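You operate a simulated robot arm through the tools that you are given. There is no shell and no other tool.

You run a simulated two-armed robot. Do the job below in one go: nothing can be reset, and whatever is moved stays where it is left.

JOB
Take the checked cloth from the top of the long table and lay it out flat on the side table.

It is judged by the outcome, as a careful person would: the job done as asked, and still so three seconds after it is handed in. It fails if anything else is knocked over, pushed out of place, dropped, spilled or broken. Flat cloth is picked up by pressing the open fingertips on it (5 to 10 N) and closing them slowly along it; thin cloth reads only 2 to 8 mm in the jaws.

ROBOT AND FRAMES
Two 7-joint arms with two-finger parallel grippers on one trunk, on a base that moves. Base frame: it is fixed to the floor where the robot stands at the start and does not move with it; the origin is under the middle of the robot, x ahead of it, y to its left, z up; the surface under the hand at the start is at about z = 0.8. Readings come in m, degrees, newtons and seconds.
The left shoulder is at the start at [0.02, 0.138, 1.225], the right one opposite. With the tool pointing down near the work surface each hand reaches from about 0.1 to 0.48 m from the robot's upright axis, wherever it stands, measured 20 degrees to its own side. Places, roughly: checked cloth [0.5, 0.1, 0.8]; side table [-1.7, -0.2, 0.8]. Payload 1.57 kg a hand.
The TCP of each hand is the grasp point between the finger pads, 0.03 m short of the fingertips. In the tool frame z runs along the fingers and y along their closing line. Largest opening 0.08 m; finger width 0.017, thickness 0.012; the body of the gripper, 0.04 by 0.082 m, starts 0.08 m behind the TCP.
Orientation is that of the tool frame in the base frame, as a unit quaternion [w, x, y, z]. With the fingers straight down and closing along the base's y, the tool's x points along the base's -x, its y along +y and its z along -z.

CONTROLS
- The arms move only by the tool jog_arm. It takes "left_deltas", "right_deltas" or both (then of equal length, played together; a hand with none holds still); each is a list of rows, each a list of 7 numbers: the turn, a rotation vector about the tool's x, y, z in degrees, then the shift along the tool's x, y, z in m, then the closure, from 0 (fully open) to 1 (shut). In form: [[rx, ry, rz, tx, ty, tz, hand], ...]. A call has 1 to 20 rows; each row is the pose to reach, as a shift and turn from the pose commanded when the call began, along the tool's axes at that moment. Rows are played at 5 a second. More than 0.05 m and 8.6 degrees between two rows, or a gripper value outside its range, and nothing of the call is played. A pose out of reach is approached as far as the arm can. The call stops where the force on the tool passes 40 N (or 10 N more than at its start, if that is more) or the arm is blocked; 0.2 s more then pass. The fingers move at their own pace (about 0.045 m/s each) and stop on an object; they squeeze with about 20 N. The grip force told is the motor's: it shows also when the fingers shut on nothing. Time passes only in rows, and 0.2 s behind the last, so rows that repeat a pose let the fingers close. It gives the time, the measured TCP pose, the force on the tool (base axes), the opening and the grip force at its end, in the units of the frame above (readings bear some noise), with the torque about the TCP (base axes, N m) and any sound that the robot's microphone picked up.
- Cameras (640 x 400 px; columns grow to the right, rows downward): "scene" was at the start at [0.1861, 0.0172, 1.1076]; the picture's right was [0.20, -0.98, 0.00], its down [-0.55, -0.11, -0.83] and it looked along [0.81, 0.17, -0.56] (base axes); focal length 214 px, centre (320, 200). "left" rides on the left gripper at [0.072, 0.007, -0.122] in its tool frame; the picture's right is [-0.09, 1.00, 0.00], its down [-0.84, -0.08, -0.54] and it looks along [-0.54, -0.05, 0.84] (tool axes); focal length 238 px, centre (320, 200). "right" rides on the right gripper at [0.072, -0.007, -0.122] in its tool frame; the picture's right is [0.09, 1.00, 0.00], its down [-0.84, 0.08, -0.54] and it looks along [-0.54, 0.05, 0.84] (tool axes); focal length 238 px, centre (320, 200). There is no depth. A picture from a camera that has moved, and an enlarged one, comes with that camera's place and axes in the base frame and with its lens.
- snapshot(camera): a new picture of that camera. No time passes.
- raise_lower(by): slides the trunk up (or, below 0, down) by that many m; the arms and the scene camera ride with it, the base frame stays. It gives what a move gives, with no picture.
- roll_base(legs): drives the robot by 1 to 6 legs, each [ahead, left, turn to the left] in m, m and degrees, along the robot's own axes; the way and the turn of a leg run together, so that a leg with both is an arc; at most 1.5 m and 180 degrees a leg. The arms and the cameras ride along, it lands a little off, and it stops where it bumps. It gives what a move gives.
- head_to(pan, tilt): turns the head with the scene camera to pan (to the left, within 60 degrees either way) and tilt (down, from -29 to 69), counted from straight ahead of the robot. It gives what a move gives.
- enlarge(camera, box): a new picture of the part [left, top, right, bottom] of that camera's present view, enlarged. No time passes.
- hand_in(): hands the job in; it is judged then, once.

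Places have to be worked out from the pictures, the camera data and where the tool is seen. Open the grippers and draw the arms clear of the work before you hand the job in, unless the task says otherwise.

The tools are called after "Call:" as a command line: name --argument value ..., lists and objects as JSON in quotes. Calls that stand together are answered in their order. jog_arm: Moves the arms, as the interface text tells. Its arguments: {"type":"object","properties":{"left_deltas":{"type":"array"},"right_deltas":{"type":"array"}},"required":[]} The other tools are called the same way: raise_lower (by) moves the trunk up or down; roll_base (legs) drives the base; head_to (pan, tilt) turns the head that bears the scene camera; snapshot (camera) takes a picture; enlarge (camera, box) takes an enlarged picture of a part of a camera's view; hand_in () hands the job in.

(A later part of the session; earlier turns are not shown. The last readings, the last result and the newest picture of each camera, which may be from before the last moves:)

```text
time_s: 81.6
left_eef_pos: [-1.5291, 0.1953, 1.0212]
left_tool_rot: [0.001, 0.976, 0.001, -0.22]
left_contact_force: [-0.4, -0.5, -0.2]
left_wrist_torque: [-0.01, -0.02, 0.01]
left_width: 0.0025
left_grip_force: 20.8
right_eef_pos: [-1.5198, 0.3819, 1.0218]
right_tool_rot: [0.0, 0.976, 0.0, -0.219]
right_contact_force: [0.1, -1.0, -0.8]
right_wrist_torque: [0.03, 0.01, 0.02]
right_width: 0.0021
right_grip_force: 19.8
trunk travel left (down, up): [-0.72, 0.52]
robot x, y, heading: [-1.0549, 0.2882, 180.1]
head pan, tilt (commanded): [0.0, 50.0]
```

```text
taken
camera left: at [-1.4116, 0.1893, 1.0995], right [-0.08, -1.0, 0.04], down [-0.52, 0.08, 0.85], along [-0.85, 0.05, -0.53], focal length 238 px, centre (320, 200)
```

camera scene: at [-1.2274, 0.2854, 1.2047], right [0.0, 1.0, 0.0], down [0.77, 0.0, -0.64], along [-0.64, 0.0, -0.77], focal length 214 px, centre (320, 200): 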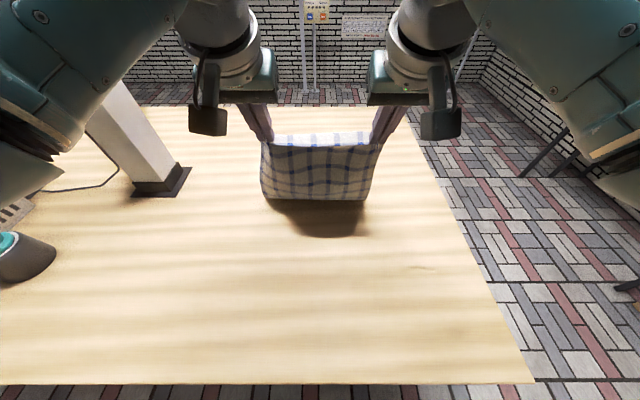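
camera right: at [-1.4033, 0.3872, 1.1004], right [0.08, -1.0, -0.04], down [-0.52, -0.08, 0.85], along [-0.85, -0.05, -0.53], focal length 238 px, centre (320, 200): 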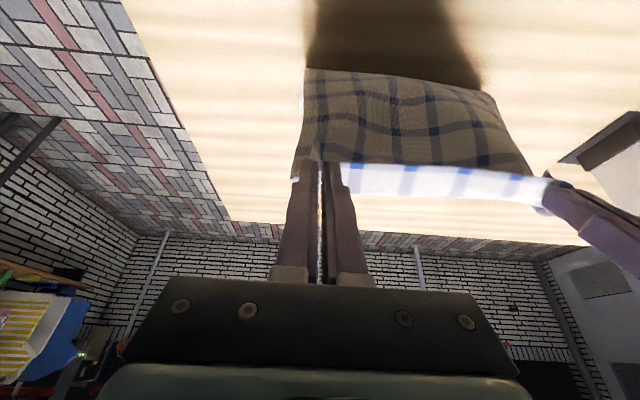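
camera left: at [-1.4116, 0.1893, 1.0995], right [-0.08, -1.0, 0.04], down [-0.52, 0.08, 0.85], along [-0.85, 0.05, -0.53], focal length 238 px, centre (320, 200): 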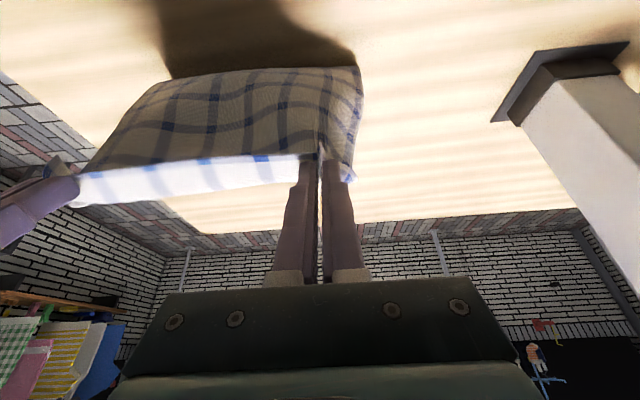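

The cloth folds onto the table at about x≈-1.61 with roughly 0.1 m already lying beyond it. I continue the diagonal, still slowly.

Call:
jog_arm --left_deltas '[[0, 1.5, 0, 0.0166, 0, 0.0047, 1], [0, 3.1, 0, 0.0334, 0, 0.0098, 1], [0, 4.6, 0, 0.0503, 0, 0.0153, 1], [0, 6.1, 0, 0.0674, 0, 0.021, 1], [0, 7.65, 0, 0.0846, 0, 0.0271, 1], [0, 9.2, 0, 0.102, 0, 0.0336, 1], [0, 10.7, 0, 0.1195, 0, 0.0402, 1], [0, 12.2, 0, 0.1373, 0, 0.0474, 1], [0, 13.8, 0, 0.1551, 0, 0.055, 1], [0, 15.3, 0, 0.1732, 0, 0.0627, 1]]' --right_deltas '[[0, 1.5, 0, 0.0166, 0, 0.0047, 1], [0, 3.1, 0, 0.0334, 0, 0.0098, 1], [0, 4.6, 0, 0.0503, 0, 0.0153, 1], [0, 6.1, 0, 0.0674, 0, 0.021, 1], [0, 7.65, 0, 0.0846, 0, 0.0271, 1], [0, 9.2, 0, 0.102, 0, 0.0336, 1], [0, 10.7, 0, 0.1195, 0, 0.0402, 1], [0, 12.2, 0, 0.1373, 0, 0.0474, 1], [0, 13.8, 0, 0.1551, 0, 0.055, 1], [0, 15.3, 0, 0.1732, 0, 0.0627, 1]]'

Call:
snapshot --camera "scene"

Call:
snapshot --camera "right"

Call:
snapshot --camera "left"

```text
time_s: 83.8
left_eef_pos: [-1.4003, 0.197, 0.8895]
left_tool_rot: [0.0, 0.996, -0.001, -0.088]
left_contact_force: [-0.3, 0.6, 0.4]
left_wrist_torque: [0.01, 0.0, 0.03]
left_width: 0.0023
left_grip_force: 20.0
right_eef_pos: [-1.3914, 0.3817, 0.8904]
right_tool_rot: [0.0, 0.996, 0.0, -0.088]
right_contact_force: [-0.5, -0.3, 0.3]
right_wrist_torque: [-0.03, 0.0, 0.01]
right_width: 0.0022
right_grip_force: 20.3
trunk travel left (down, up): [-0.72, 0.52]
robot x, y, heading: [-1.0508, 0.2856, 180.0]
head pan, tilt (commanded): [0.0, 50.0]
```

```text
taken
camera scene: at [-1.2274, 0.2854, 1.2047], right [0.0, 1.0, 0.0], down [0.77, 0.0, -0.64], along [-0.64, 0.0, -0.77], focal length 214 px, centre (320, 200)
```

scene: 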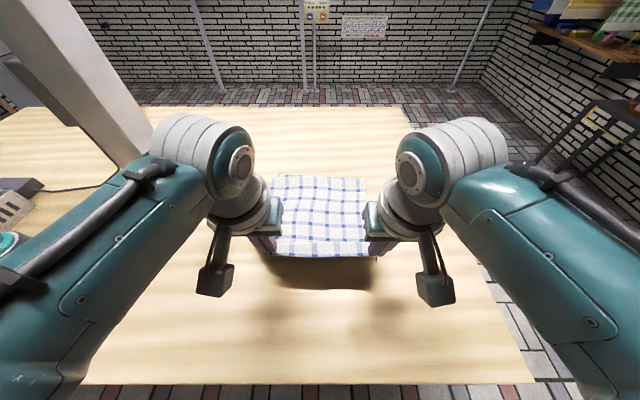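

```text
taken
camera right: at [-1.2988, 0.3883, 0.998], right [0.09, -1.0, -0.02], down [-0.73, -0.08, 0.68], along [-0.68, -0.05, -0.73], focal length 238 px, centre (320, 200)
```

right: 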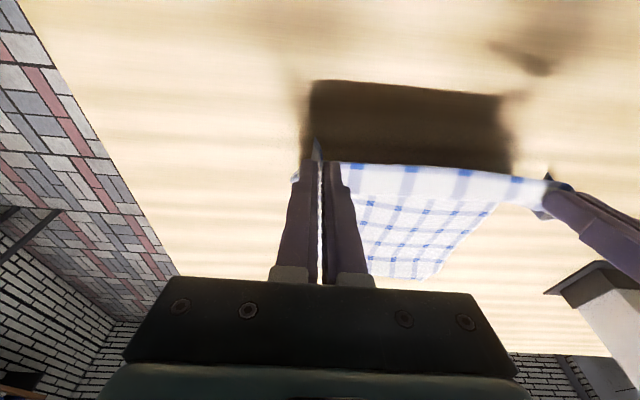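

```text
taken
camera left: at [-1.308, 0.1902, 0.9967], right [-0.09, -1.0, 0.02], down [-0.73, 0.08, 0.68], along [-0.68, 0.05, -0.73], focal length 238 px, centre (320, 200)
```

left: 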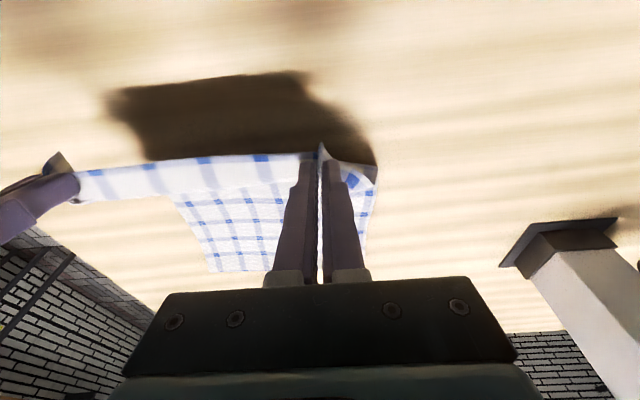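

The cloth is laying out nicely: far edge at x≈-1.71, y≈0.15–0.415. The remaining hanging part needs mostly lowering, ending with the hands near x≈-1.35; I go down to 1.5 cm above the table.

Call:
jog_arm --left_deltas '[[0, 1.3, 0, 0.0082, 0, 0.0121, 1], [0, 2.55, 0, 0.0164, 0, 0.0241, 1], [0, 3.8, 0, 0.0247, 0, 0.0361, 1], [0, 5.1, 0, 0.0328, 0, 0.0482, 1], [0, 6.4, 0, 0.041, 0, 0.0602, 1], [0, 7.65, 0, 0.0492, 0, 0.0722, 1], [0, 8.9, 0, 0.0574, 0, 0.0843, 1]]' --right_deltas '[[0, 1.3, 0, 0.0082, 0, 0.0121, 1], [0, 2.55, 0, 0.0164, 0, 0.0241, 1], [0, 3.8, 0, 0.0247, 0, 0.0361, 1], [0, 5.1, 0, 0.0328, 0, 0.0482, 1], [0, 6.4, 0, 0.041, 0, 0.0602, 1], [0, 7.65, 0, 0.0492, 0, 0.0722, 1], [0, 8.9, 0, 0.0574, 0, 0.0843, 1]]'

Call:
snapshot --camera "scene"

Call:
snapshot --camera "right"

Call:
snapshot --camera "left"

```text
time_s: 85.4
left_eef_pos: [-1.3576, 0.1975, 0.7971]
left_tool_rot: [0.0, 1.0, 0.0, -0.011]
left_contact_force: [0.0, -0.7, 2.0]
left_wrist_torque: [-0.02, 0.0, 0.0]
left_width: 0.0026
left_grip_force: 20.2
right_eef_pos: [-1.351, 0.381, 0.7964]
right_tool_rot: [0.0, 1.0, 0.0, -0.011]
right_contact_force: [-0.1, -0.1, 0.7]
right_wrist_torque: [-0.01, 0.04, 0.01]
right_width: 0.0025
right_grip_force: 19.8
trunk travel left (down, up): [-0.72, 0.52]
robot x, y, heading: [-1.0529, 0.2816, 180.2]
head pan, tilt (commanded): [0.0, 50.0]
```

```text
taken
camera scene: at [-1.2276, 0.2854, 1.2047], right [0.0, 1.0, 0.0], down [0.77, 0.0, -0.64], along [-0.64, 0.0, -0.77], focal length 214 px, centre (320, 200)
```

scene: 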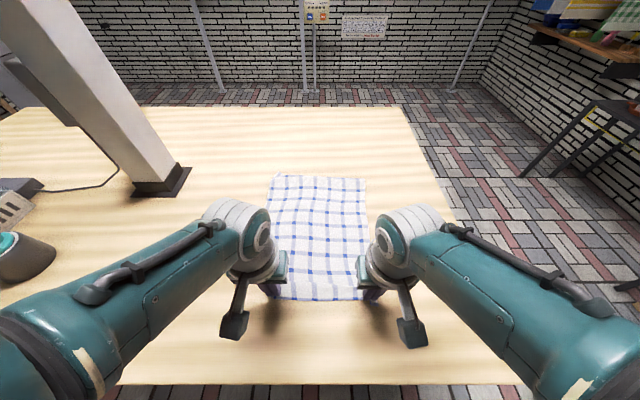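

```text
taken
camera right: at [-1.2753, 0.3878, 0.9171], right [0.09, -1.0, 0.0], down [-0.83, -0.08, 0.56], along [-0.56, -0.05, -0.83], focal length 238 px, centre (320, 200)
```

right: 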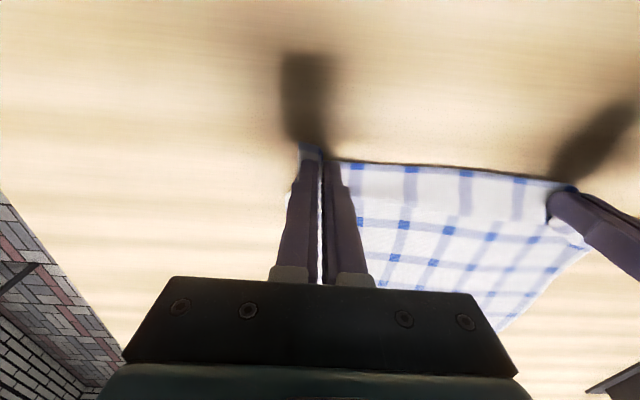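

```text
taken
camera left: at [-1.2837, 0.1894, 0.9172], right [-0.09, -1.0, 0.0], down [-0.82, 0.08, 0.56], along [-0.56, 0.05, -0.83], focal length 238 px, centre (320, 200)
```

left: 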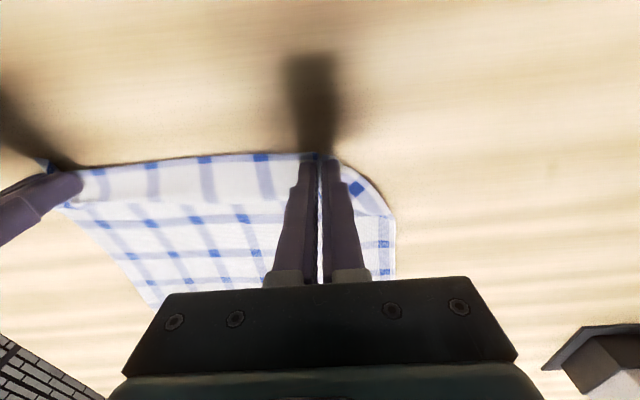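

Nearly down, tips about 1.5 cm above the top, and the cloth is spread smoothly. I'll lower the last centimetre while drawing back slightly to keep it taut.

Call:
jog_arm --left_deltas '[[0, 0.5, 0, 0.003, 0, 0.005, 1], [0, 1.0, 0, 0.006, 0, 0.009, 1], [0, 1.3, 0, 0.008, 0, 0.012, 1], [0, 1.3, 0, 0.008, 0, 0.012, 1]]' --right_deltas '[[0, 0.5, 0, 0.003, 0, 0.005, 1], [0, 1.0, 0, 0.006, 0, 0.009, 1], [0, 1.3, 0, 0.008, 0, 0.012, 1], [0, 1.3, 0, 0.008, 0, 0.012, 1]]'

Call:
snapshot --camera "right"

Call:
snapshot --camera "left"

```text
time_s: 86.1
left_eef_pos: [-1.3576, 0.1974, 0.7911]
left_tool_rot: [0.001, 1.0, -0.001, -0.006]
left_contact_force: [3.1, -1.9, 20.4]
left_wrist_torque: [-0.11, -0.13, 0.02]
left_width: 0.0024
left_grip_force: 20.5
right_eef_pos: [-1.3493, 0.3811, 0.7919]
right_tool_rot: [0.0, 1.0, -0.001, -0.004]
right_contact_force: [5.0, 3.7, 28.3]
right_wrist_torque: [0.19, -0.21, -0.01]
right_width: 0.0023
right_grip_force: 19.9
trunk travel left (down, up): [-0.72, 0.52]
robot x, y, heading: [-1.0501, 0.2837, 180.1]
head pan, tilt (commanded): [0.0, 50.0]
stopped in row 3 (right hand): the force on the tool passed its limit at 48 N (the readings are from after the stop); the commanded pose is now the measured one
```

```text
taken
camera right: at [-1.2759, 0.3874, 0.9126], right [0.09, -1.0, 0.0], down [-0.83, -0.08, 0.55], along [-0.55, -0.05, -0.84], focal length 238 px, centre (320, 200)
```

right: 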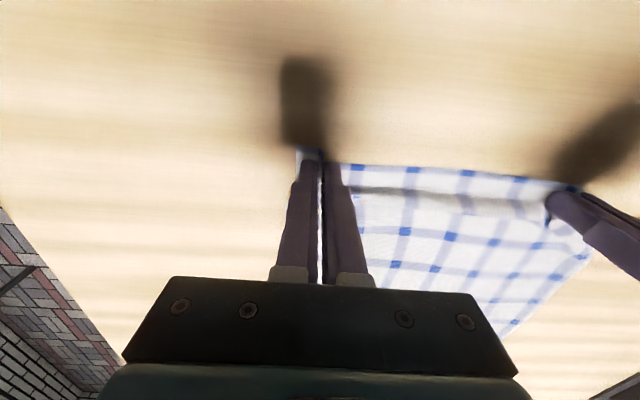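

```text
taken
camera left: at [-1.2834, 0.1897, 0.912], right [-0.09, -1.0, 0.0], down [-0.83, 0.08, 0.55], along [-0.55, 0.05, -0.83], focal length 238 px, centre (320, 200)
```

left: 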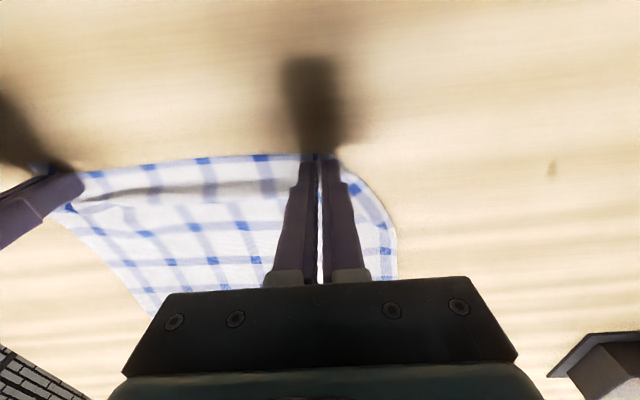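

The fingertips touched the table at TCP z≈0.791 (tips ≈0.76), and a small slack ridge runs just beyond the hands. I'll rise 3 mm and pull back gently to take it out.

Call:
jog_arm --left_deltas '[[0, 0, 0, 0, 0, -0.003, 1], [0, 0, 0, 0.004, 0, -0.004, 1], [0, 0, 0, 0.008, 0, -0.004, 1], [0, 0, 0, 0.012, 0, -0.004, 1], [0, 0, 0, 0.012, 0, -0.004, 1]]' --right_deltas '[[0, 0, 0, 0, 0, -0.003, 1], [0, 0, 0, 0.004, 0, -0.004, 1], [0, 0, 0, 0.008, 0, -0.004, 1], [0, 0, 0, 0.012, 0, -0.004, 1], [0, 0, 0, 0.012, 0, -0.004, 1]]'

Call:
snapshot --camera "right"

Call:
snapshot --camera "left"

Call:
snapshot --camera "scene"

```text
time_s: 87.3
left_eef_pos: [-1.3406, 0.1964, 0.7936]
left_tool_rot: [0.001, 1.0, 0.0, -0.004]
left_contact_force: [-0.9, -0.2, -0.3]
left_wrist_torque: [-0.03, 0.01, 0.04]
left_width: 0.0025
left_grip_force: 19.7
right_eef_pos: [-1.334, 0.3809, 0.7932]
right_tool_rot: [-0.001, 1.0, 0.0, -0.002]
right_contact_force: [0.3, -0.2, 0.3]
right_wrist_torque: [0.01, 0.0, 0.01]
right_width: 0.0027
right_grip_force: 20.3
trunk travel left (down, up): [-0.72, 0.52]
robot x, y, heading: [-1.0469, 0.2855, 180.0]
head pan, tilt (commanded): [0.0, 50.0]
```

```text
taken
camera right: at [-1.2615, 0.387, 0.9151], right [0.09, -1.0, 0.0], down [-0.83, -0.08, 0.55], along [-0.54, -0.05, -0.84], focal length 238 px, centre (320, 200)
```

right: 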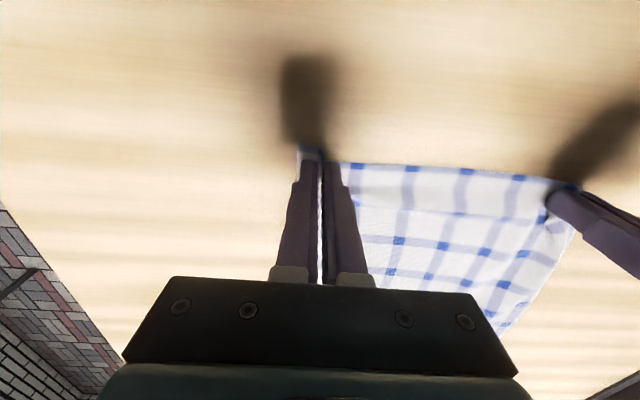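

```text
taken
camera left: at [-1.2686, 0.1893, 0.914], right [-0.09, -1.0, 0.0], down [-0.83, 0.08, 0.55], along [-0.55, 0.05, -0.84], focal length 238 px, centre (320, 200)
```

left: 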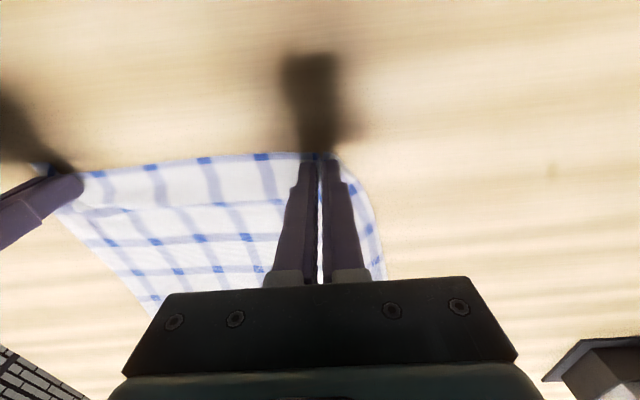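

```text
taken
camera scene: at [-1.2274, 0.2854, 1.2046], right [0.0, 1.0, 0.0], down [0.77, 0.0, -0.64], along [-0.64, 0.0, -0.77], focal length 214 px, centre (320, 200)
```

scene: 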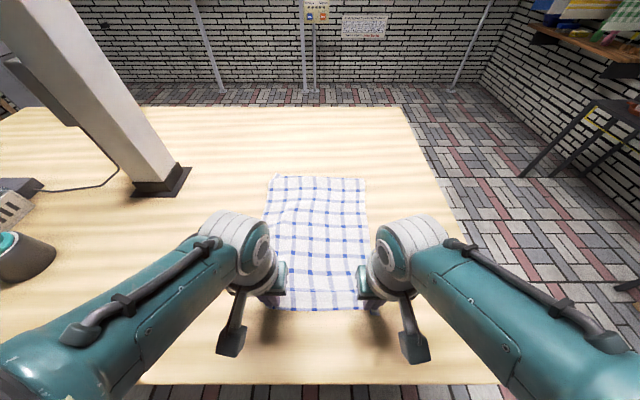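

The cloth now lies straight with little slack. I'll draw back 3 mm more, then press the tips lightly down before opening so that opening spreads the pinched folds out again.

Call:
jog_arm --left_deltas '[[0, 0, 0, 0.003, 0, 0, 1], [0, 0, 0, 0.003, 0, 0.001, 1], [0, 0, 0, 0.003, 0, 0.001, 1]]' --right_deltas '[[0, 0, 0, 0.003, 0, 0, 1], [0, 0, 0, 0.003, 0, 0.001, 1], [0, 0, 0, 0.003, 0, 0.001, 1]]'

```text
time_s: 88.1
left_eef_pos: [-1.3388, 0.1957, 0.7916]
left_tool_rot: [0.001, 1.0, -0.001, -0.004]
left_contact_force: [0.2, 0.1, 2.9]
left_wrist_torque: [-0.04, -0.01, 0.0]
left_width: 0.0027
left_grip_force: 19.9
right_eef_pos: [-1.3319, 0.3801, 0.7914]
right_tool_rot: [0.0, 1.0, 0.0, -0.003]
right_contact_force: [-0.5, 0.7, 0.7]
right_wrist_torque: [0.0, 0.02, 0.02]
right_width: 0.0021
right_grip_force: 20.1
trunk travel left (down, up): [-0.72, 0.52]
robot x, y, heading: [-1.0508, 0.2872, 179.9]
head pan, tilt (commanded): [0.0, 50.0]
```

Contact is light (2.9 N left, 0.7 N right); I'll press a bit more on the right and then open both slowly.

Call:
jog_arm --left_deltas '[[0, 0, 0, 0, 0, 0.0003, 1], [0, 0, 0, 0, 0, 0.0005, 1]]' --right_deltas '[[0, 0, 0, 0, 0, 0.0008, 1], [0, 0, 0, 0, 0, 0.0013, 1]]'

```text
time_s: 88.7
left_eef_pos: [-1.338, 0.196, 0.792]
left_tool_rot: [0.001, 1.0, -0.001, -0.005]
left_contact_force: [0.6, -0.3, 5.3]
left_wrist_torque: [-0.06, -0.03, 0.0]
left_width: 0.0026
left_grip_force: 19.9
right_eef_pos: [-1.3327, 0.3812, 0.7901]
right_tool_rot: [-0.001, 1.0, -0.001, -0.003]
right_contact_force: [2.5, 0.5, 7.6]
right_wrist_torque: [0.02, -0.07, 0.01]
right_width: 0.0025
right_grip_force: 19.5
trunk travel left (down, up): [-0.72, 0.52]
robot x, y, heading: [-1.0503, 0.2845, 179.8]
head pan, tilt (commanded): [0.0, 50.0]
```

Both tips press with 5–8 N. Now I open the jaws slowly to about 50 mm.

Call:
jog_arm --left_deltas '[[0, 0, 0, 0, 0, 0, 0.96], [0, 0, 0, 0, 0, 0, 0.92], [0, 0, 0, 0, 0, 0, 0.88], [0, 0, 0, 0, 0, 0, 0.84], [0, 0, 0, 0, 0, 0, 0.8], [0, 0, 0, 0, 0, 0, 0.76], [0, 0, 0, 0, 0, 0, 0.72], [0, 0, 0, 0, 0, 0, 0.68], [0, 0, 0, 0, 0, 0, 0.64], [0, 0, 0, 0, 0, 0, 0.6], [0, 0, 0, 0, 0, 0, 0.56], [0, 0, 0, 0, 0, 0, 0.52], [0, 0, 0, 0, 0, 0, 0.48], [0, 0, 0, 0, 0, 0, 0.44], [0, 0, 0, 0, 0, 0, 0.4]]' --right_deltas '[[0, 0, 0, 0, 0, 0, 0.96], [0, 0, 0, 0, 0, 0, 0.92], [0, 0, 0, 0, 0, 0, 0.88], [0, 0, 0, 0, 0, 0, 0.84], [0, 0, 0, 0, 0, 0, 0.8], [0, 0, 0, 0, 0, 0, 0.76], [0, 0, 0, 0, 0, 0, 0.72], [0, 0, 0, 0, 0, 0, 0.68], [0, 0, 0, 0, 0, 0, 0.64], [0, 0, 0, 0, 0, 0, 0.6], [0, 0, 0, 0, 0, 0, 0.56], [0, 0, 0, 0, 0, 0, 0.52], [0, 0, 0, 0, 0, 0, 0.48], [0, 0, 0, 0, 0, 0, 0.44], [0, 0, 0, 0, 0, 0, 0.4]]'

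Call:
snapshot --camera "right"

Call:
snapshot --camera "left"

Call:
snapshot --camera "scene"

```text
time_s: 91.9
left_eef_pos: [-1.3407, 0.1969, 0.7919]
left_tool_rot: [0.0, 1.0, -0.001, -0.005]
left_contact_force: [0.4, 0.7, 3.3]
left_wrist_torque: [-0.1, 0.0, -0.02]
left_width: 0.0475
left_grip_force: 0.0
right_eef_pos: [-1.3326, 0.3816, 0.79]
right_tool_rot: [-0.002, 1.0, 0.001, -0.003]
right_contact_force: [-0.2, 2.1, 7.5]
right_wrist_torque: [-0.06, 0.0, -0.02]
right_width: 0.0441
right_grip_force: 0.1
trunk travel left (down, up): [-0.72, 0.52]
robot x, y, heading: [-1.0512, 0.2874, 179.9]
head pan, tilt (commanded): [0.0, 50.0]
```

```text
taken
camera right: at [-1.2597, 0.3875, 0.9128], right [0.09, -1.0, 0.0], down [-0.83, -0.08, 0.55], along [-0.55, -0.05, -0.84], focal length 238 px, centre (320, 200)
```

right: 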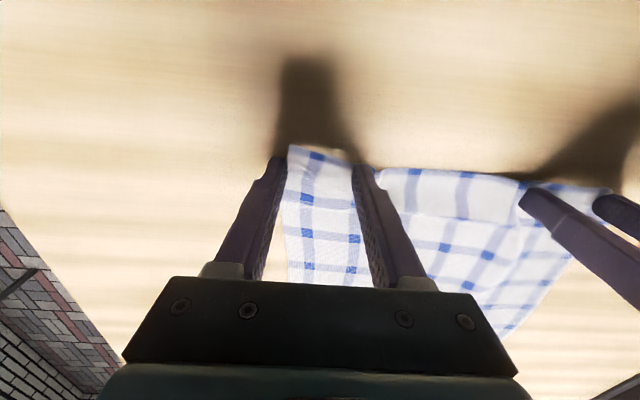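

```text
taken
camera left: at [-1.2666, 0.19, 0.9127], right [-0.09, -1.0, 0.0], down [-0.83, 0.08, 0.55], along [-0.55, 0.05, -0.84], focal length 238 px, centre (320, 200)
```

left: 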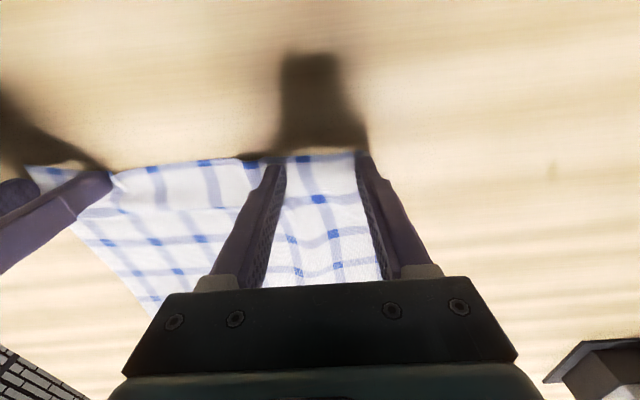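

```text
taken
camera scene: at [-1.2278, 0.2859, 1.2048], right [0.0, 1.0, 0.0], down [0.77, 0.0, -0.64], along [-0.64, 0.0, -0.77], focal length 214 px, centre (320, 200)
```

scene: 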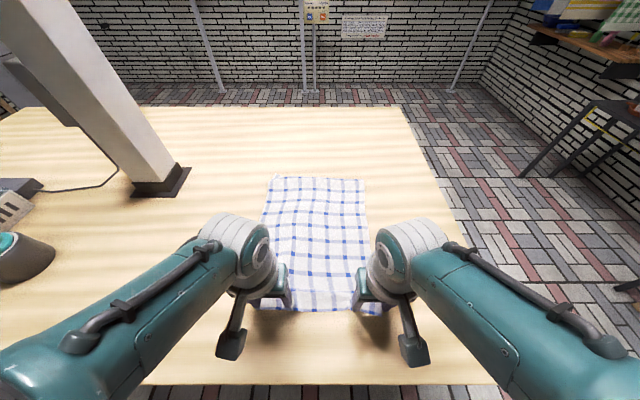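

Both folds opened out flat between the fingers. I'll lift the hands straight up slowly and check that the cloth stays down.

Call:
jog_arm --left_deltas '[[0, 0, 0, 0, 0, -0.005, 0.4], [0, 0, 0, 0, 0, -0.01, 0.4], [0, 0, 0, 0, 0, -0.02, 0.4], [0, 0, 0, 0, 0, -0.035, 0.4], [0, 0, 0, 0, 0, -0.06, 0.4], [0, 0, 0, 0, 0, -0.09, 0.4]]' --right_deltas '[[0, 0, 0, 0, 0, -0.005, 0.4], [0, 0, 0, 0, 0, -0.01, 0.4], [0, 0, 0, 0, 0, -0.02, 0.4], [0, 0, 0, 0, 0, -0.035, 0.4], [0, 0, 0, 0, 0, -0.06, 0.4], [0, 0, 0, 0, 0, -0.09, 0.4]]'

Call:
snapshot --camera "right"

Call:
snapshot --camera "left"

Call:
snapshot --camera "scene"

```text
time_s: 93.3
left_eef_pos: [-1.3377, 0.1951, 0.8824]
left_tool_rot: [0.001, 1.0, 0.0, -0.004]
left_contact_force: [-0.7, -0.5, -0.2]
left_wrist_torque: [-0.02, 0.0, 0.01]
left_width: 0.0481
left_grip_force: 0.1
right_eef_pos: [-1.3306, 0.3816, 0.8812]
right_tool_rot: [0.0, 1.0, 0.0, -0.003]
right_contact_force: [0.2, -0.1, -0.2]
right_wrist_torque: [0.0, 0.0, -0.01]
right_width: 0.0478
right_grip_force: 0.1
trunk travel left (down, up): [-0.72, 0.52]
robot x, y, heading: [-1.0482, 0.2823, 179.9]
head pan, tilt (commanded): [0.0, 50.0]
```

```text
taken
camera right: at [-1.2579, 0.3876, 1.0026], right [0.09, -1.0, 0.0], down [-0.83, -0.08, 0.55], along [-0.54, -0.05, -0.84], focal length 238 px, centre (320, 200)
```

right: 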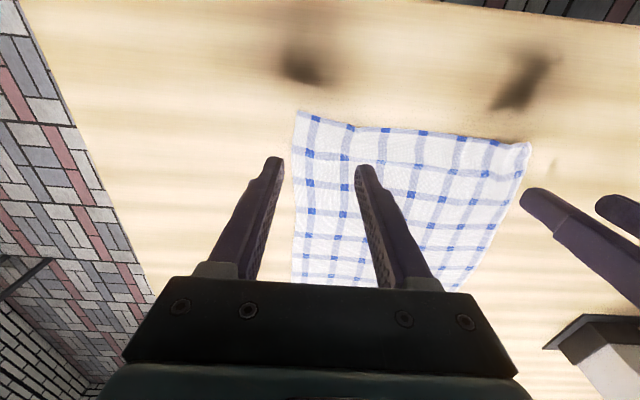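

```text
taken
camera left: at [-1.2648, 0.1882, 1.0027], right [-0.09, -1.0, 0.0], down [-0.83, 0.08, 0.55], along [-0.55, 0.05, -0.84], focal length 238 px, centre (320, 200)
```

left: 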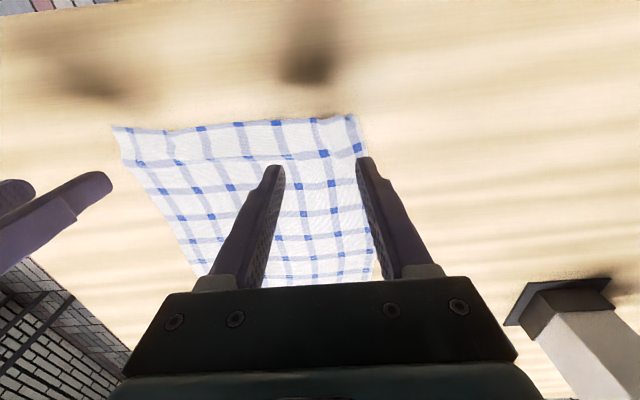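

```text
taken
camera scene: at [-1.2274, 0.2854, 1.2046], right [0.0, 1.0, 0.0], down [0.77, 0.0, -0.64], along [-0.64, 0.0, -0.77], focal length 214 px, centre (320, 200)
```

scene: 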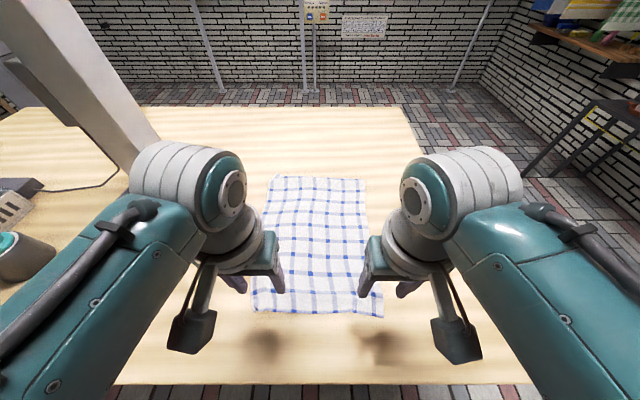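

The cloth stayed down and looks flat, corners included. I'll raise the trunk 0.25 m and look at the whole cloth.

Call:
raise_lower --by 0.25

Call:
roll_base --legs '[[-0.3, 0, 0]]'

Call:
head_to --pan 0 --tilt 42

Call:
snapshot --camera "scene"

Call:
snapshot --camera "left"

Call:
snapshot --camera "right"

```text
time_s: 95.9
left_eef_pos: [-1.3372, 0.1949, 1.1332]
left_tool_rot: [0.002, 1.0, 0.0, -0.005]
left_contact_force: [-0.7, 0.2, -0.1]
left_wrist_torque: [-0.01, 0.01, -0.02]
left_width: 0.0479
left_grip_force: 0.0
right_eef_pos: [-1.3322, 0.3802, 1.1299]
right_tool_rot: [0.0, 1.0, 0.0, -0.004]
right_contact_force: [0.5, 0.4, 0.2]
right_wrist_torque: [0.01, 0.01, -0.01]
right_width: 0.0481
right_grip_force: 0.0
trunk travel left (down, up): [-0.97, 0.27]
robot x, y, heading: [-1.0509, 0.2841, 179.9]
head pan, tilt (commanded): [0.0, 50.0]
```

```text
time_s: 97.9
left_eef_pos: [-1.0409, 0.1941, 1.1327]
left_tool_rot: [0.001, 1.0, -0.002, -0.004]
left_contact_force: [0.0, -0.3, 0.7]
left_wrist_torque: [0.0, -0.02, -0.01]
left_width: 0.0479
left_grip_force: 0.1
right_eef_pos: [-1.0338, 0.3811, 1.1309]
right_tool_rot: [0.0, 1.0, -0.001, -0.004]
right_contact_force: [0.6, -0.3, -0.8]
right_wrist_torque: [0.0, 0.01, 0.02]
right_width: 0.0481
right_grip_force: 0.0
trunk travel left (down, up): [-0.97, 0.27]
robot x, y, heading: [-0.752, 0.2864, 179.8]
head pan, tilt (commanded): [0.0, 50.0]
```

```text
time_s: 98.6
left_eef_pos: [-1.0413, 0.1954, 1.1319]
left_tool_rot: [0.001, 1.0, -0.002, -0.005]
left_contact_force: [0.0, -0.3, 0.6]
left_wrist_torque: [0.01, -0.04, -0.01]
left_width: 0.0482
left_grip_force: 0.1
right_eef_pos: [-1.0335, 0.3812, 1.1312]
right_tool_rot: [0.0, 1.0, 0.0, -0.004]
right_contact_force: [-0.1, 1.7, -0.5]
right_wrist_torque: [0.02, 0.01, 0.01]
right_width: 0.0479
right_grip_force: 0.2
trunk travel left (down, up): [-0.97, 0.27]
robot x, y, heading: [-0.7539, 0.2842, 179.9]
head pan, tilt (commanded): [0.0, 42.0]
```

```text
taken
camera scene: at [-0.9361, 0.2852, 1.4659], right [0.0, 1.0, 0.0], down [0.67, 0.0, -0.74], along [-0.74, 0.0, -0.67], focal length 214 px, centre (320, 200)
```

scene: 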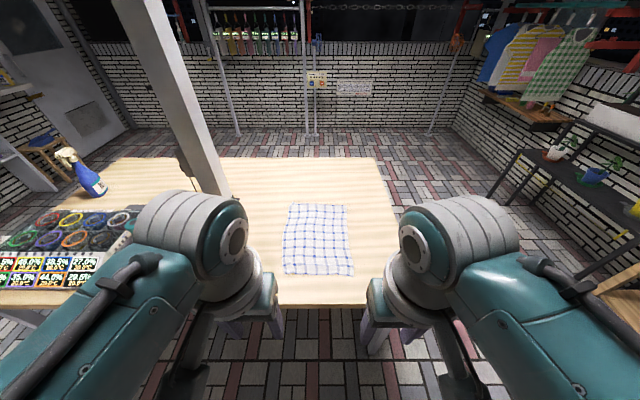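

```text
taken
camera left: at [-0.9674, 0.1882, 1.2525], right [-0.1, -1.0, 0.0], down [-0.83, 0.08, 0.55], along [-0.55, 0.05, -0.84], focal length 238 px, centre (320, 200)
```

left: 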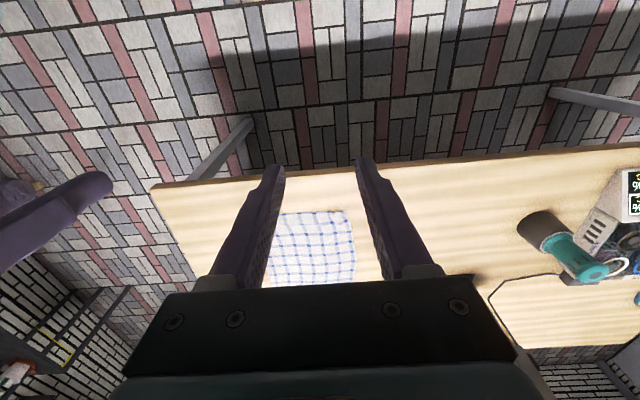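

```text
taken
camera right: at [-0.9601, 0.3874, 1.2524], right [0.09, -1.0, 0.0], down [-0.83, -0.08, 0.55], along [-0.55, -0.05, -0.84], focal length 238 px, centre (320, 200)
```

right: 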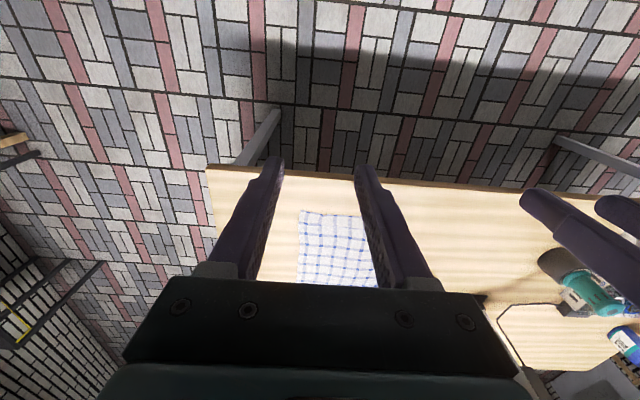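

I'm backed away with the hands clear; I'll zoom on the cloth to check its flatness and corners.

Call:
enlarge --camera "scene" --box '[260, 190, 370, 290]'

Call:
enlarge --camera "right" --box '[270, 190, 400, 290]'

```text
4.00 times, centred on (315, 240) of scene
camera zoom: at [-0.9361, 0.2852, 1.4659], right [0.0, 1.0, 0.0], down [0.67, 0.0, -0.74], along [-0.74, 0.0, -0.67], focal length 858 px, centre (340, 40)
```

zoom: 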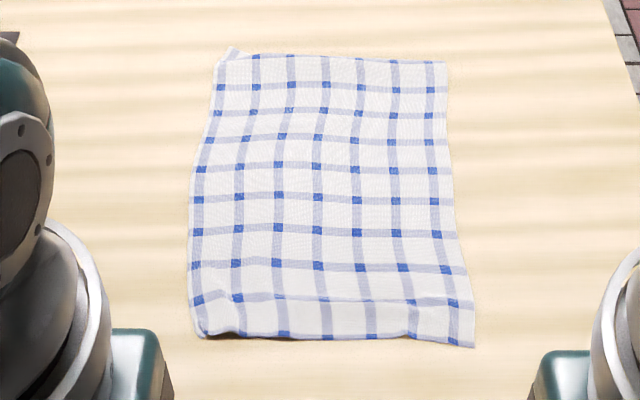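

```text
4.00 times, centred on (335, 240) of right
camera zoom: at [-0.9601, 0.3874, 1.2524], right [0.09, -1.0, 0.0], down [-0.83, -0.08, 0.55], along [-0.55, -0.05, -0.84], focal length 953 px, centre (260, 40)
```

zoom: 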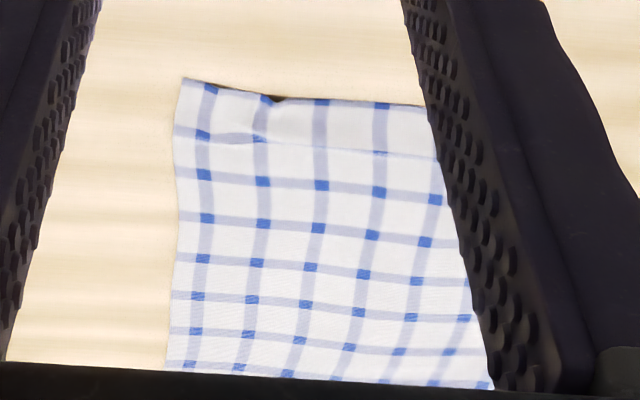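

The cloth lies flat at about x -1.32 to -1.70, y 0.14 to 0.41, but there is a slight ridge and gather along the near 4 cm (near edge 0.24 m wide instead of 0.265). I'll go back in and smooth it with light fingertip pulls; first I look from close up.

Call:
roll_base --legs '[[0.28, 0, 0]]'

Call:
jog_arm --left_deltas '[[0, 0, 0, 0, 0.02, 0, 0.6], [0, 0, 0, 0, 0.04, 0, 0.8], [0, 0, 0, 0, 0.06, 0, 1], [0, 0, 0, 0, 0.08, 0, 1], [0, 0, 0, 0, 0.08, 0, 1]]' --right_deltas '[[0, 0, 0, 0, -0.02, 0, 0.6], [0, 0, 0, 0, -0.04, 0, 0.8], [0, 0, 0, 0, -0.06, 0, 1], [0, 0, 0, 0, -0.08, 0, 1], [0, 0, 0, 0, -0.08, 0, 1]]'

Call:
head_to --pan 0 --tilt 62

Call:
snapshot --camera "scene"

Call:
enlarge --camera "scene" --box '[230, 120, 410, 290]'

```text
time_s: 100.6
left_eef_pos: [-1.3222, 0.1953, 1.131]
left_tool_rot: [0.001, 1.0, -0.003, -0.005]
left_contact_force: [-0.8, -0.9, -0.4]
left_wrist_torque: [0.02, 0.01, 0.0]
left_width: 0.0482
left_grip_force: 0.0
right_eef_pos: [-1.314, 0.3824, 1.1315]
right_tool_rot: [0.0, 1.0, -0.001, -0.003]
right_contact_force: [0.0, 0.1, -0.3]
right_wrist_torque: [0.0, 0.01, 0.02]
right_width: 0.0479
right_grip_force: 0.1
trunk travel left (down, up): [-0.97, 0.27]
robot x, y, heading: [-1.0313, 0.2852, 179.8]
head pan, tilt (commanded): [0.0, 42.0]
```

```text
time_s: 101.8
left_eef_pos: [-1.3225, 0.1159, 1.1315]
left_tool_rot: [0.0, 1.0, -0.001, -0.005]
left_contact_force: [0.2, 0.5, -0.2]
left_wrist_torque: [0.0, 0.04, 0.01]
left_width: 0.0001
left_grip_force: 19.8
right_eef_pos: [-1.3151, 0.4624, 1.1306]
right_tool_rot: [0.0, 1.0, -0.001, -0.003]
right_contact_force: [-0.1, -0.3, 0.1]
right_wrist_torque: [0.05, 0.0, -0.01]
right_width: 0.0
right_grip_force: 19.8
trunk travel left (down, up): [-0.97, 0.27]
robot x, y, heading: [-1.0334, 0.2816, 179.9]
head pan, tilt (commanded): [0.0, 42.0]
```

```text
time_s: 102.6
left_eef_pos: [-1.323, 0.1158, 1.1313]
left_tool_rot: [0.001, 1.0, -0.002, -0.004]
left_contact_force: [0.3, 0.2, 0.0]
left_wrist_torque: [-0.02, -0.01, -0.06]
left_width: 0.0
left_grip_force: 19.9
right_eef_pos: [-1.3155, 0.4622, 1.1294]
right_tool_rot: [0.0, 1.0, -0.001, -0.003]
right_contact_force: [-0.2, 0.3, -0.6]
right_wrist_torque: [0.01, 0.03, -0.03]
right_width: 0.0
right_grip_force: 20.1
trunk travel left (down, up): [-0.97, 0.27]
robot x, y, heading: [-1.0333, 0.2858, 180.0]
head pan, tilt (commanded): [0.0, 62.0]
```

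```text
taken
camera scene: at [-1.1986, 0.2857, 1.4399], right [0.0, 1.0, 0.0], down [0.88, 0.0, -0.47], along [-0.47, 0.0, -0.88], focal length 214 px, centre (320, 200)
```

scene: 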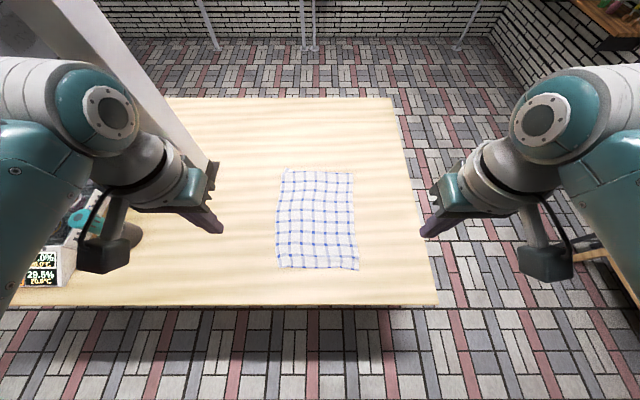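

```text
2.35 times, centred on (320, 205) of scene
camera zoom: at [-1.1986, 0.2857, 1.4399], right [0.0, 1.0, 0.0], down [0.88, 0.0, -0.47], along [-0.47, 0.0, -0.88], focal length 505 px, centre (320, 188)
```

zoom: 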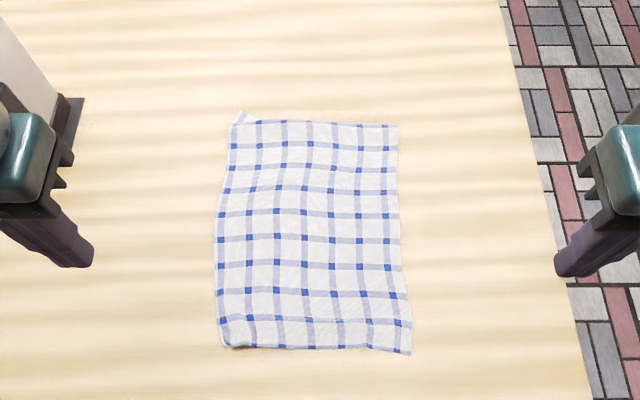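

From above it looks well spread. I'll zoom tight on the near strip and the far-left corner.

Call:
enlarge --camera "scene" --box '[265, 230, 370, 285]'

Call:
enlarge --camera "scene" --box '[265, 155, 370, 220]'

Call:
snapshot --camera "left"

Call:
snapshot --camera "right"

```text
6.10 times, centred on (318, 258) of scene
camera zoom: at [-1.1986, 0.2857, 1.4399], right [0.0, 1.0, 0.0], down [0.88, 0.0, -0.47], along [-0.47, 0.0, -0.88], focal length 1307 px, centre (335, -150)
```

zoom: 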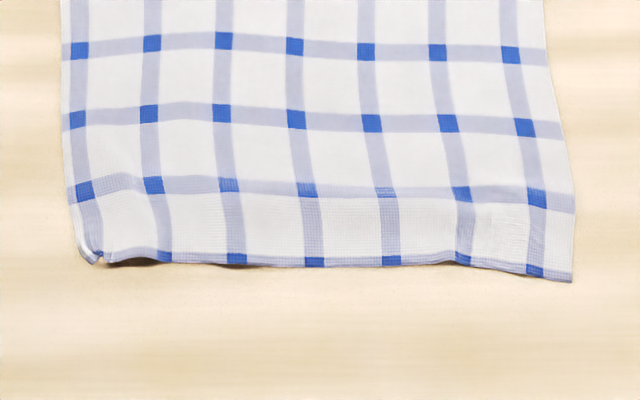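

```text
6.10 times, centred on (318, 188) of scene
camera zoom: at [-1.1986, 0.2857, 1.4399], right [0.0, 1.0, 0.0], down [0.88, 0.0, -0.47], along [-0.47, 0.0, -0.88], focal length 1307 px, centre (335, 276)
```

zoom: 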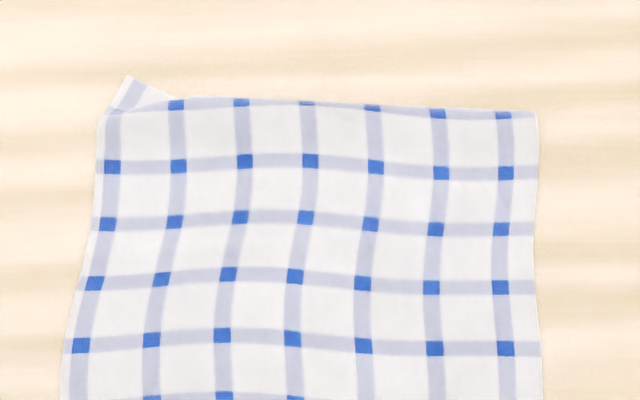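

```text
taken
camera left: at [-1.25, 0.1085, 1.2515], right [-0.1, -1.0, 0.0], down [-0.83, 0.08, 0.55], along [-0.55, 0.05, -0.84], focal length 238 px, centre (320, 200)
```

left: 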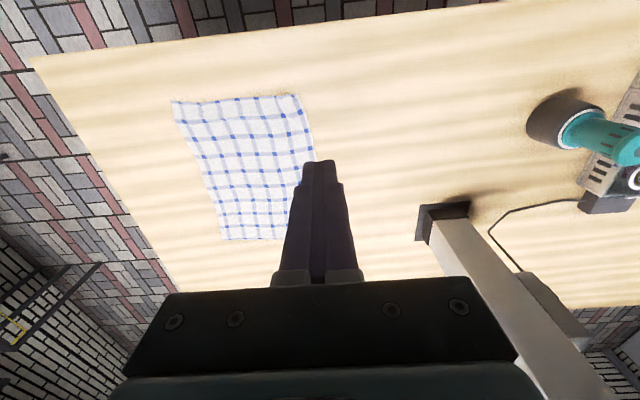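

```text
taken
camera right: at [-1.242, 0.4682, 1.252], right [0.09, -1.0, 0.0], down [-0.83, -0.08, 0.55], along [-0.55, -0.05, -0.84], focal length 238 px, centre (320, 200)
```

right: 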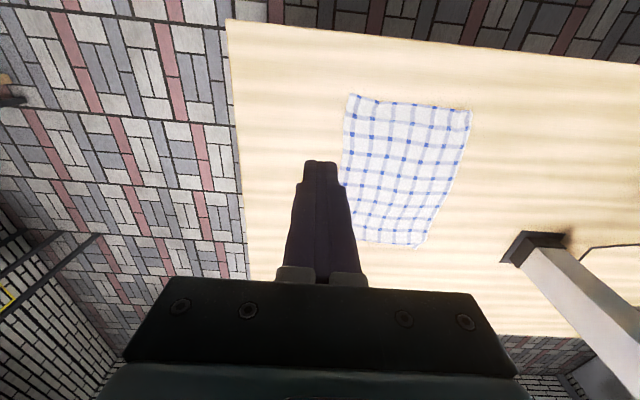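

There is a small curled corner at the far left and a slightly tucked one at the near left. I'll zoom with the wrist cameras to see how they are folded.

Call:
enlarge --camera "right" --box '[335, 85, 485, 255]'

Call:
enlarge --camera "left" --box '[165, 80, 335, 250]'

Call:
enlarge --camera "right" --box '[385, 220, 445, 260]'

```text
2.35 times, centred on (410, 170) of right
camera zoom: at [-1.242, 0.4682, 1.252], right [0.09, -1.0, 0.0], down [-0.83, -0.08, 0.55], along [-0.55, -0.05, -0.84], focal length 561 px, centre (108, 271)
```

zoom: 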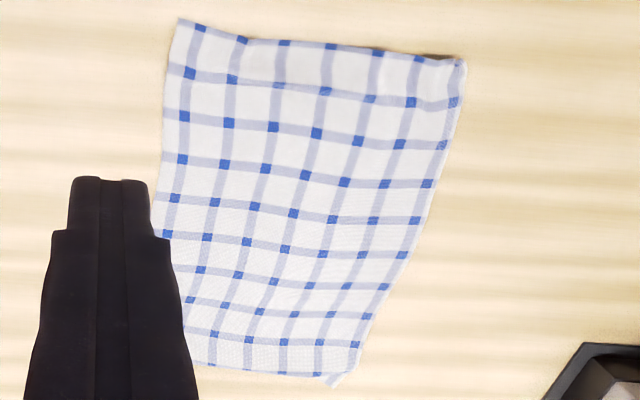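

```text
2.35 times, centred on (250, 165) of left
camera zoom: at [-1.25, 0.1085, 1.2515], right [-0.1, -1.0, 0.0], down [-0.83, 0.08, 0.55], along [-0.55, 0.05, -0.84], focal length 561 px, centre (485, 282)
```

zoom: 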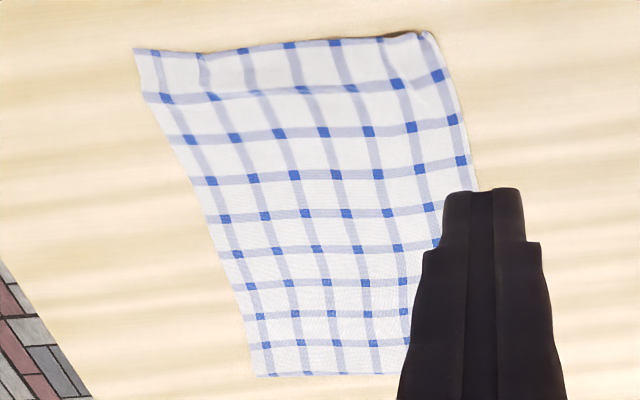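

```text
10.00 times, centred on (415, 240) of right
camera zoom: at [-1.242, 0.4682, 1.252], right [0.09, -1.0, 0.0], down [-0.83, -0.08, 0.55], along [-0.55, -0.05, -0.84], focal length 2384 px, centre (-630, -200)
```

zoom: 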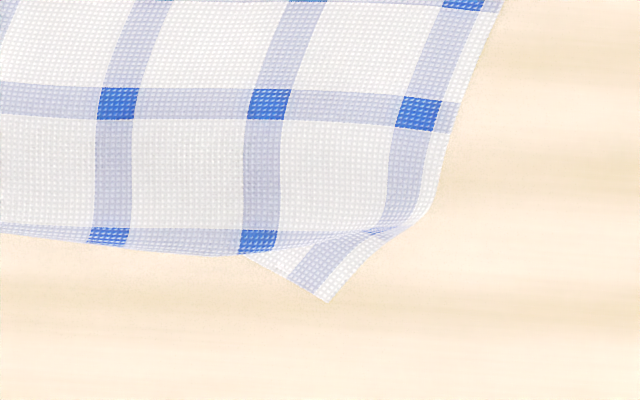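

Both left corners have only tiny curls (about 2 cm), and the near edge is gathered by about 2 cm. I'll smooth it: hands closed, come down on the near corners with light pressure and draw the cloth outward and toward me, which should also unroll the trailing far corner.

Call:
raise_lower --by -0.25

Call:
jog_arm --left_deltas '[[0, 0, 0, -0.005, -0.016, 0, 1], [0, 0, 0, -0.011, -0.032, 0, 1], [0, 0, 0, -0.016, -0.048, 0, 1], [0, 0, 0, -0.022, -0.064, 0, 1], [0, 0, 0, -0.022, -0.064, 0.03, 1], [0, 0, 0, -0.022, -0.064, 0.06, 1], [0, 0, 0, -0.022, -0.064, 0.078, 1]]' --right_deltas '[[0, 0, 0, -0.004, 0.019, 0, 1], [0, 0, 0, -0.009, 0.038, 0, 1], [0, 0, 0, -0.013, 0.057, 0, 1], [0, 0, 0, -0.0175, 0.077, 0, 1], [0, 0, 0, -0.0175, 0.077, 0.03, 1], [0, 0, 0, -0.0175, 0.077, 0.06, 1], [0, 0, 0, -0.0175, 0.077, 0.078, 1]]'

Call:
snapshot --camera "left"

Call:
snapshot --camera "right"

Call:
snapshot --camera "scene"

```text
time_s: 105.2
left_eef_pos: [-1.3213, 0.1143, 0.8806]
left_tool_rot: [0.001, 1.0, -0.002, -0.005]
left_contact_force: [0.2, -0.5, 0.4]
left_wrist_torque: [-0.01, 0.02, -0.01]
left_width: 0.0
left_grip_force: 20.2
right_eef_pos: [-1.3151, 0.4623, 0.8816]
right_tool_rot: [0.0, 1.0, 0.0, -0.004]
right_contact_force: [0.7, -0.2, -0.3]
right_wrist_torque: [-0.02, -0.05, 0.0]
right_width: 0.0
right_grip_force: 19.4
trunk travel left (down, up): [-0.72, 0.52]
robot x, y, heading: [-1.036, 0.2882, 180.1]
head pan, tilt (commanded): [0.0, 62.0]
```

```text
time_s: 106.8
left_eef_pos: [-1.3464, 0.1786, 0.8022]
left_tool_rot: [0.0, 1.0, -0.002, -0.005]
left_contact_force: [0.0, 0.3, 0.3]
left_wrist_torque: [-0.03, -0.01, -0.02]
left_width: 0.0002
left_grip_force: 20.3
right_eef_pos: [-1.3347, 0.3864, 0.8022]
right_tool_rot: [0.0, 1.0, -0.001, -0.004]
right_contact_force: [0.1, 0.2, 0.2]
right_wrist_torque: [0.01, 0.02, 0.01]
right_width: 0.0
right_grip_force: 19.8
trunk travel left (down, up): [-0.72, 0.52]
robot x, y, heading: [-1.0346, 0.2866, 179.7]
head pan, tilt (commanded): [0.0, 62.0]
```

```text
taken
camera left: at [-1.2736, 0.1723, 0.9232], right [-0.09, -1.0, 0.0], down [-0.83, 0.08, 0.55], along [-0.55, 0.05, -0.83], focal length 238 px, centre (320, 200)
```

left: 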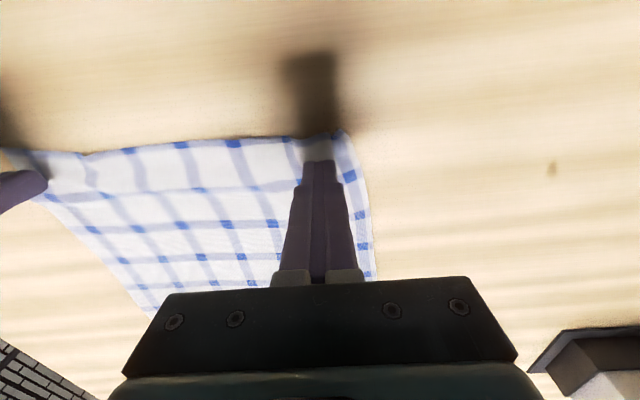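

```text
taken
camera right: at [-1.2611, 0.3926, 0.9235], right [0.09, -1.0, 0.0], down [-0.83, -0.08, 0.55], along [-0.55, -0.05, -0.84], focal length 238 px, centre (320, 200)
```

right: 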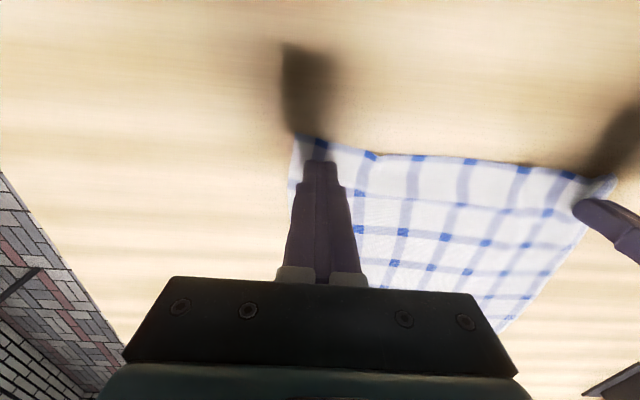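

```text
taken
camera scene: at [-1.1987, 0.2857, 1.1899], right [0.0, 1.0, 0.0], down [0.88, 0.0, -0.47], along [-0.47, 0.0, -0.88], focal length 214 px, centre (320, 200)
```

scene: 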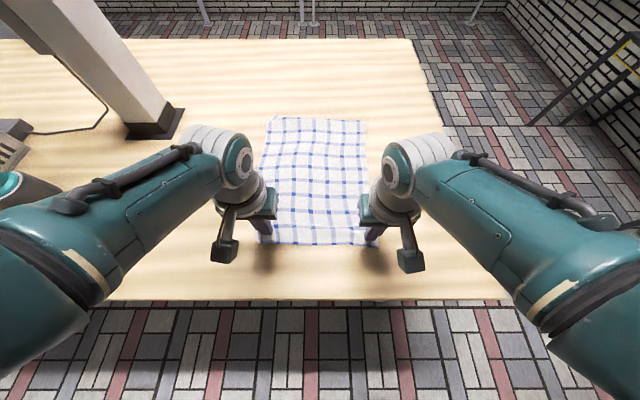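

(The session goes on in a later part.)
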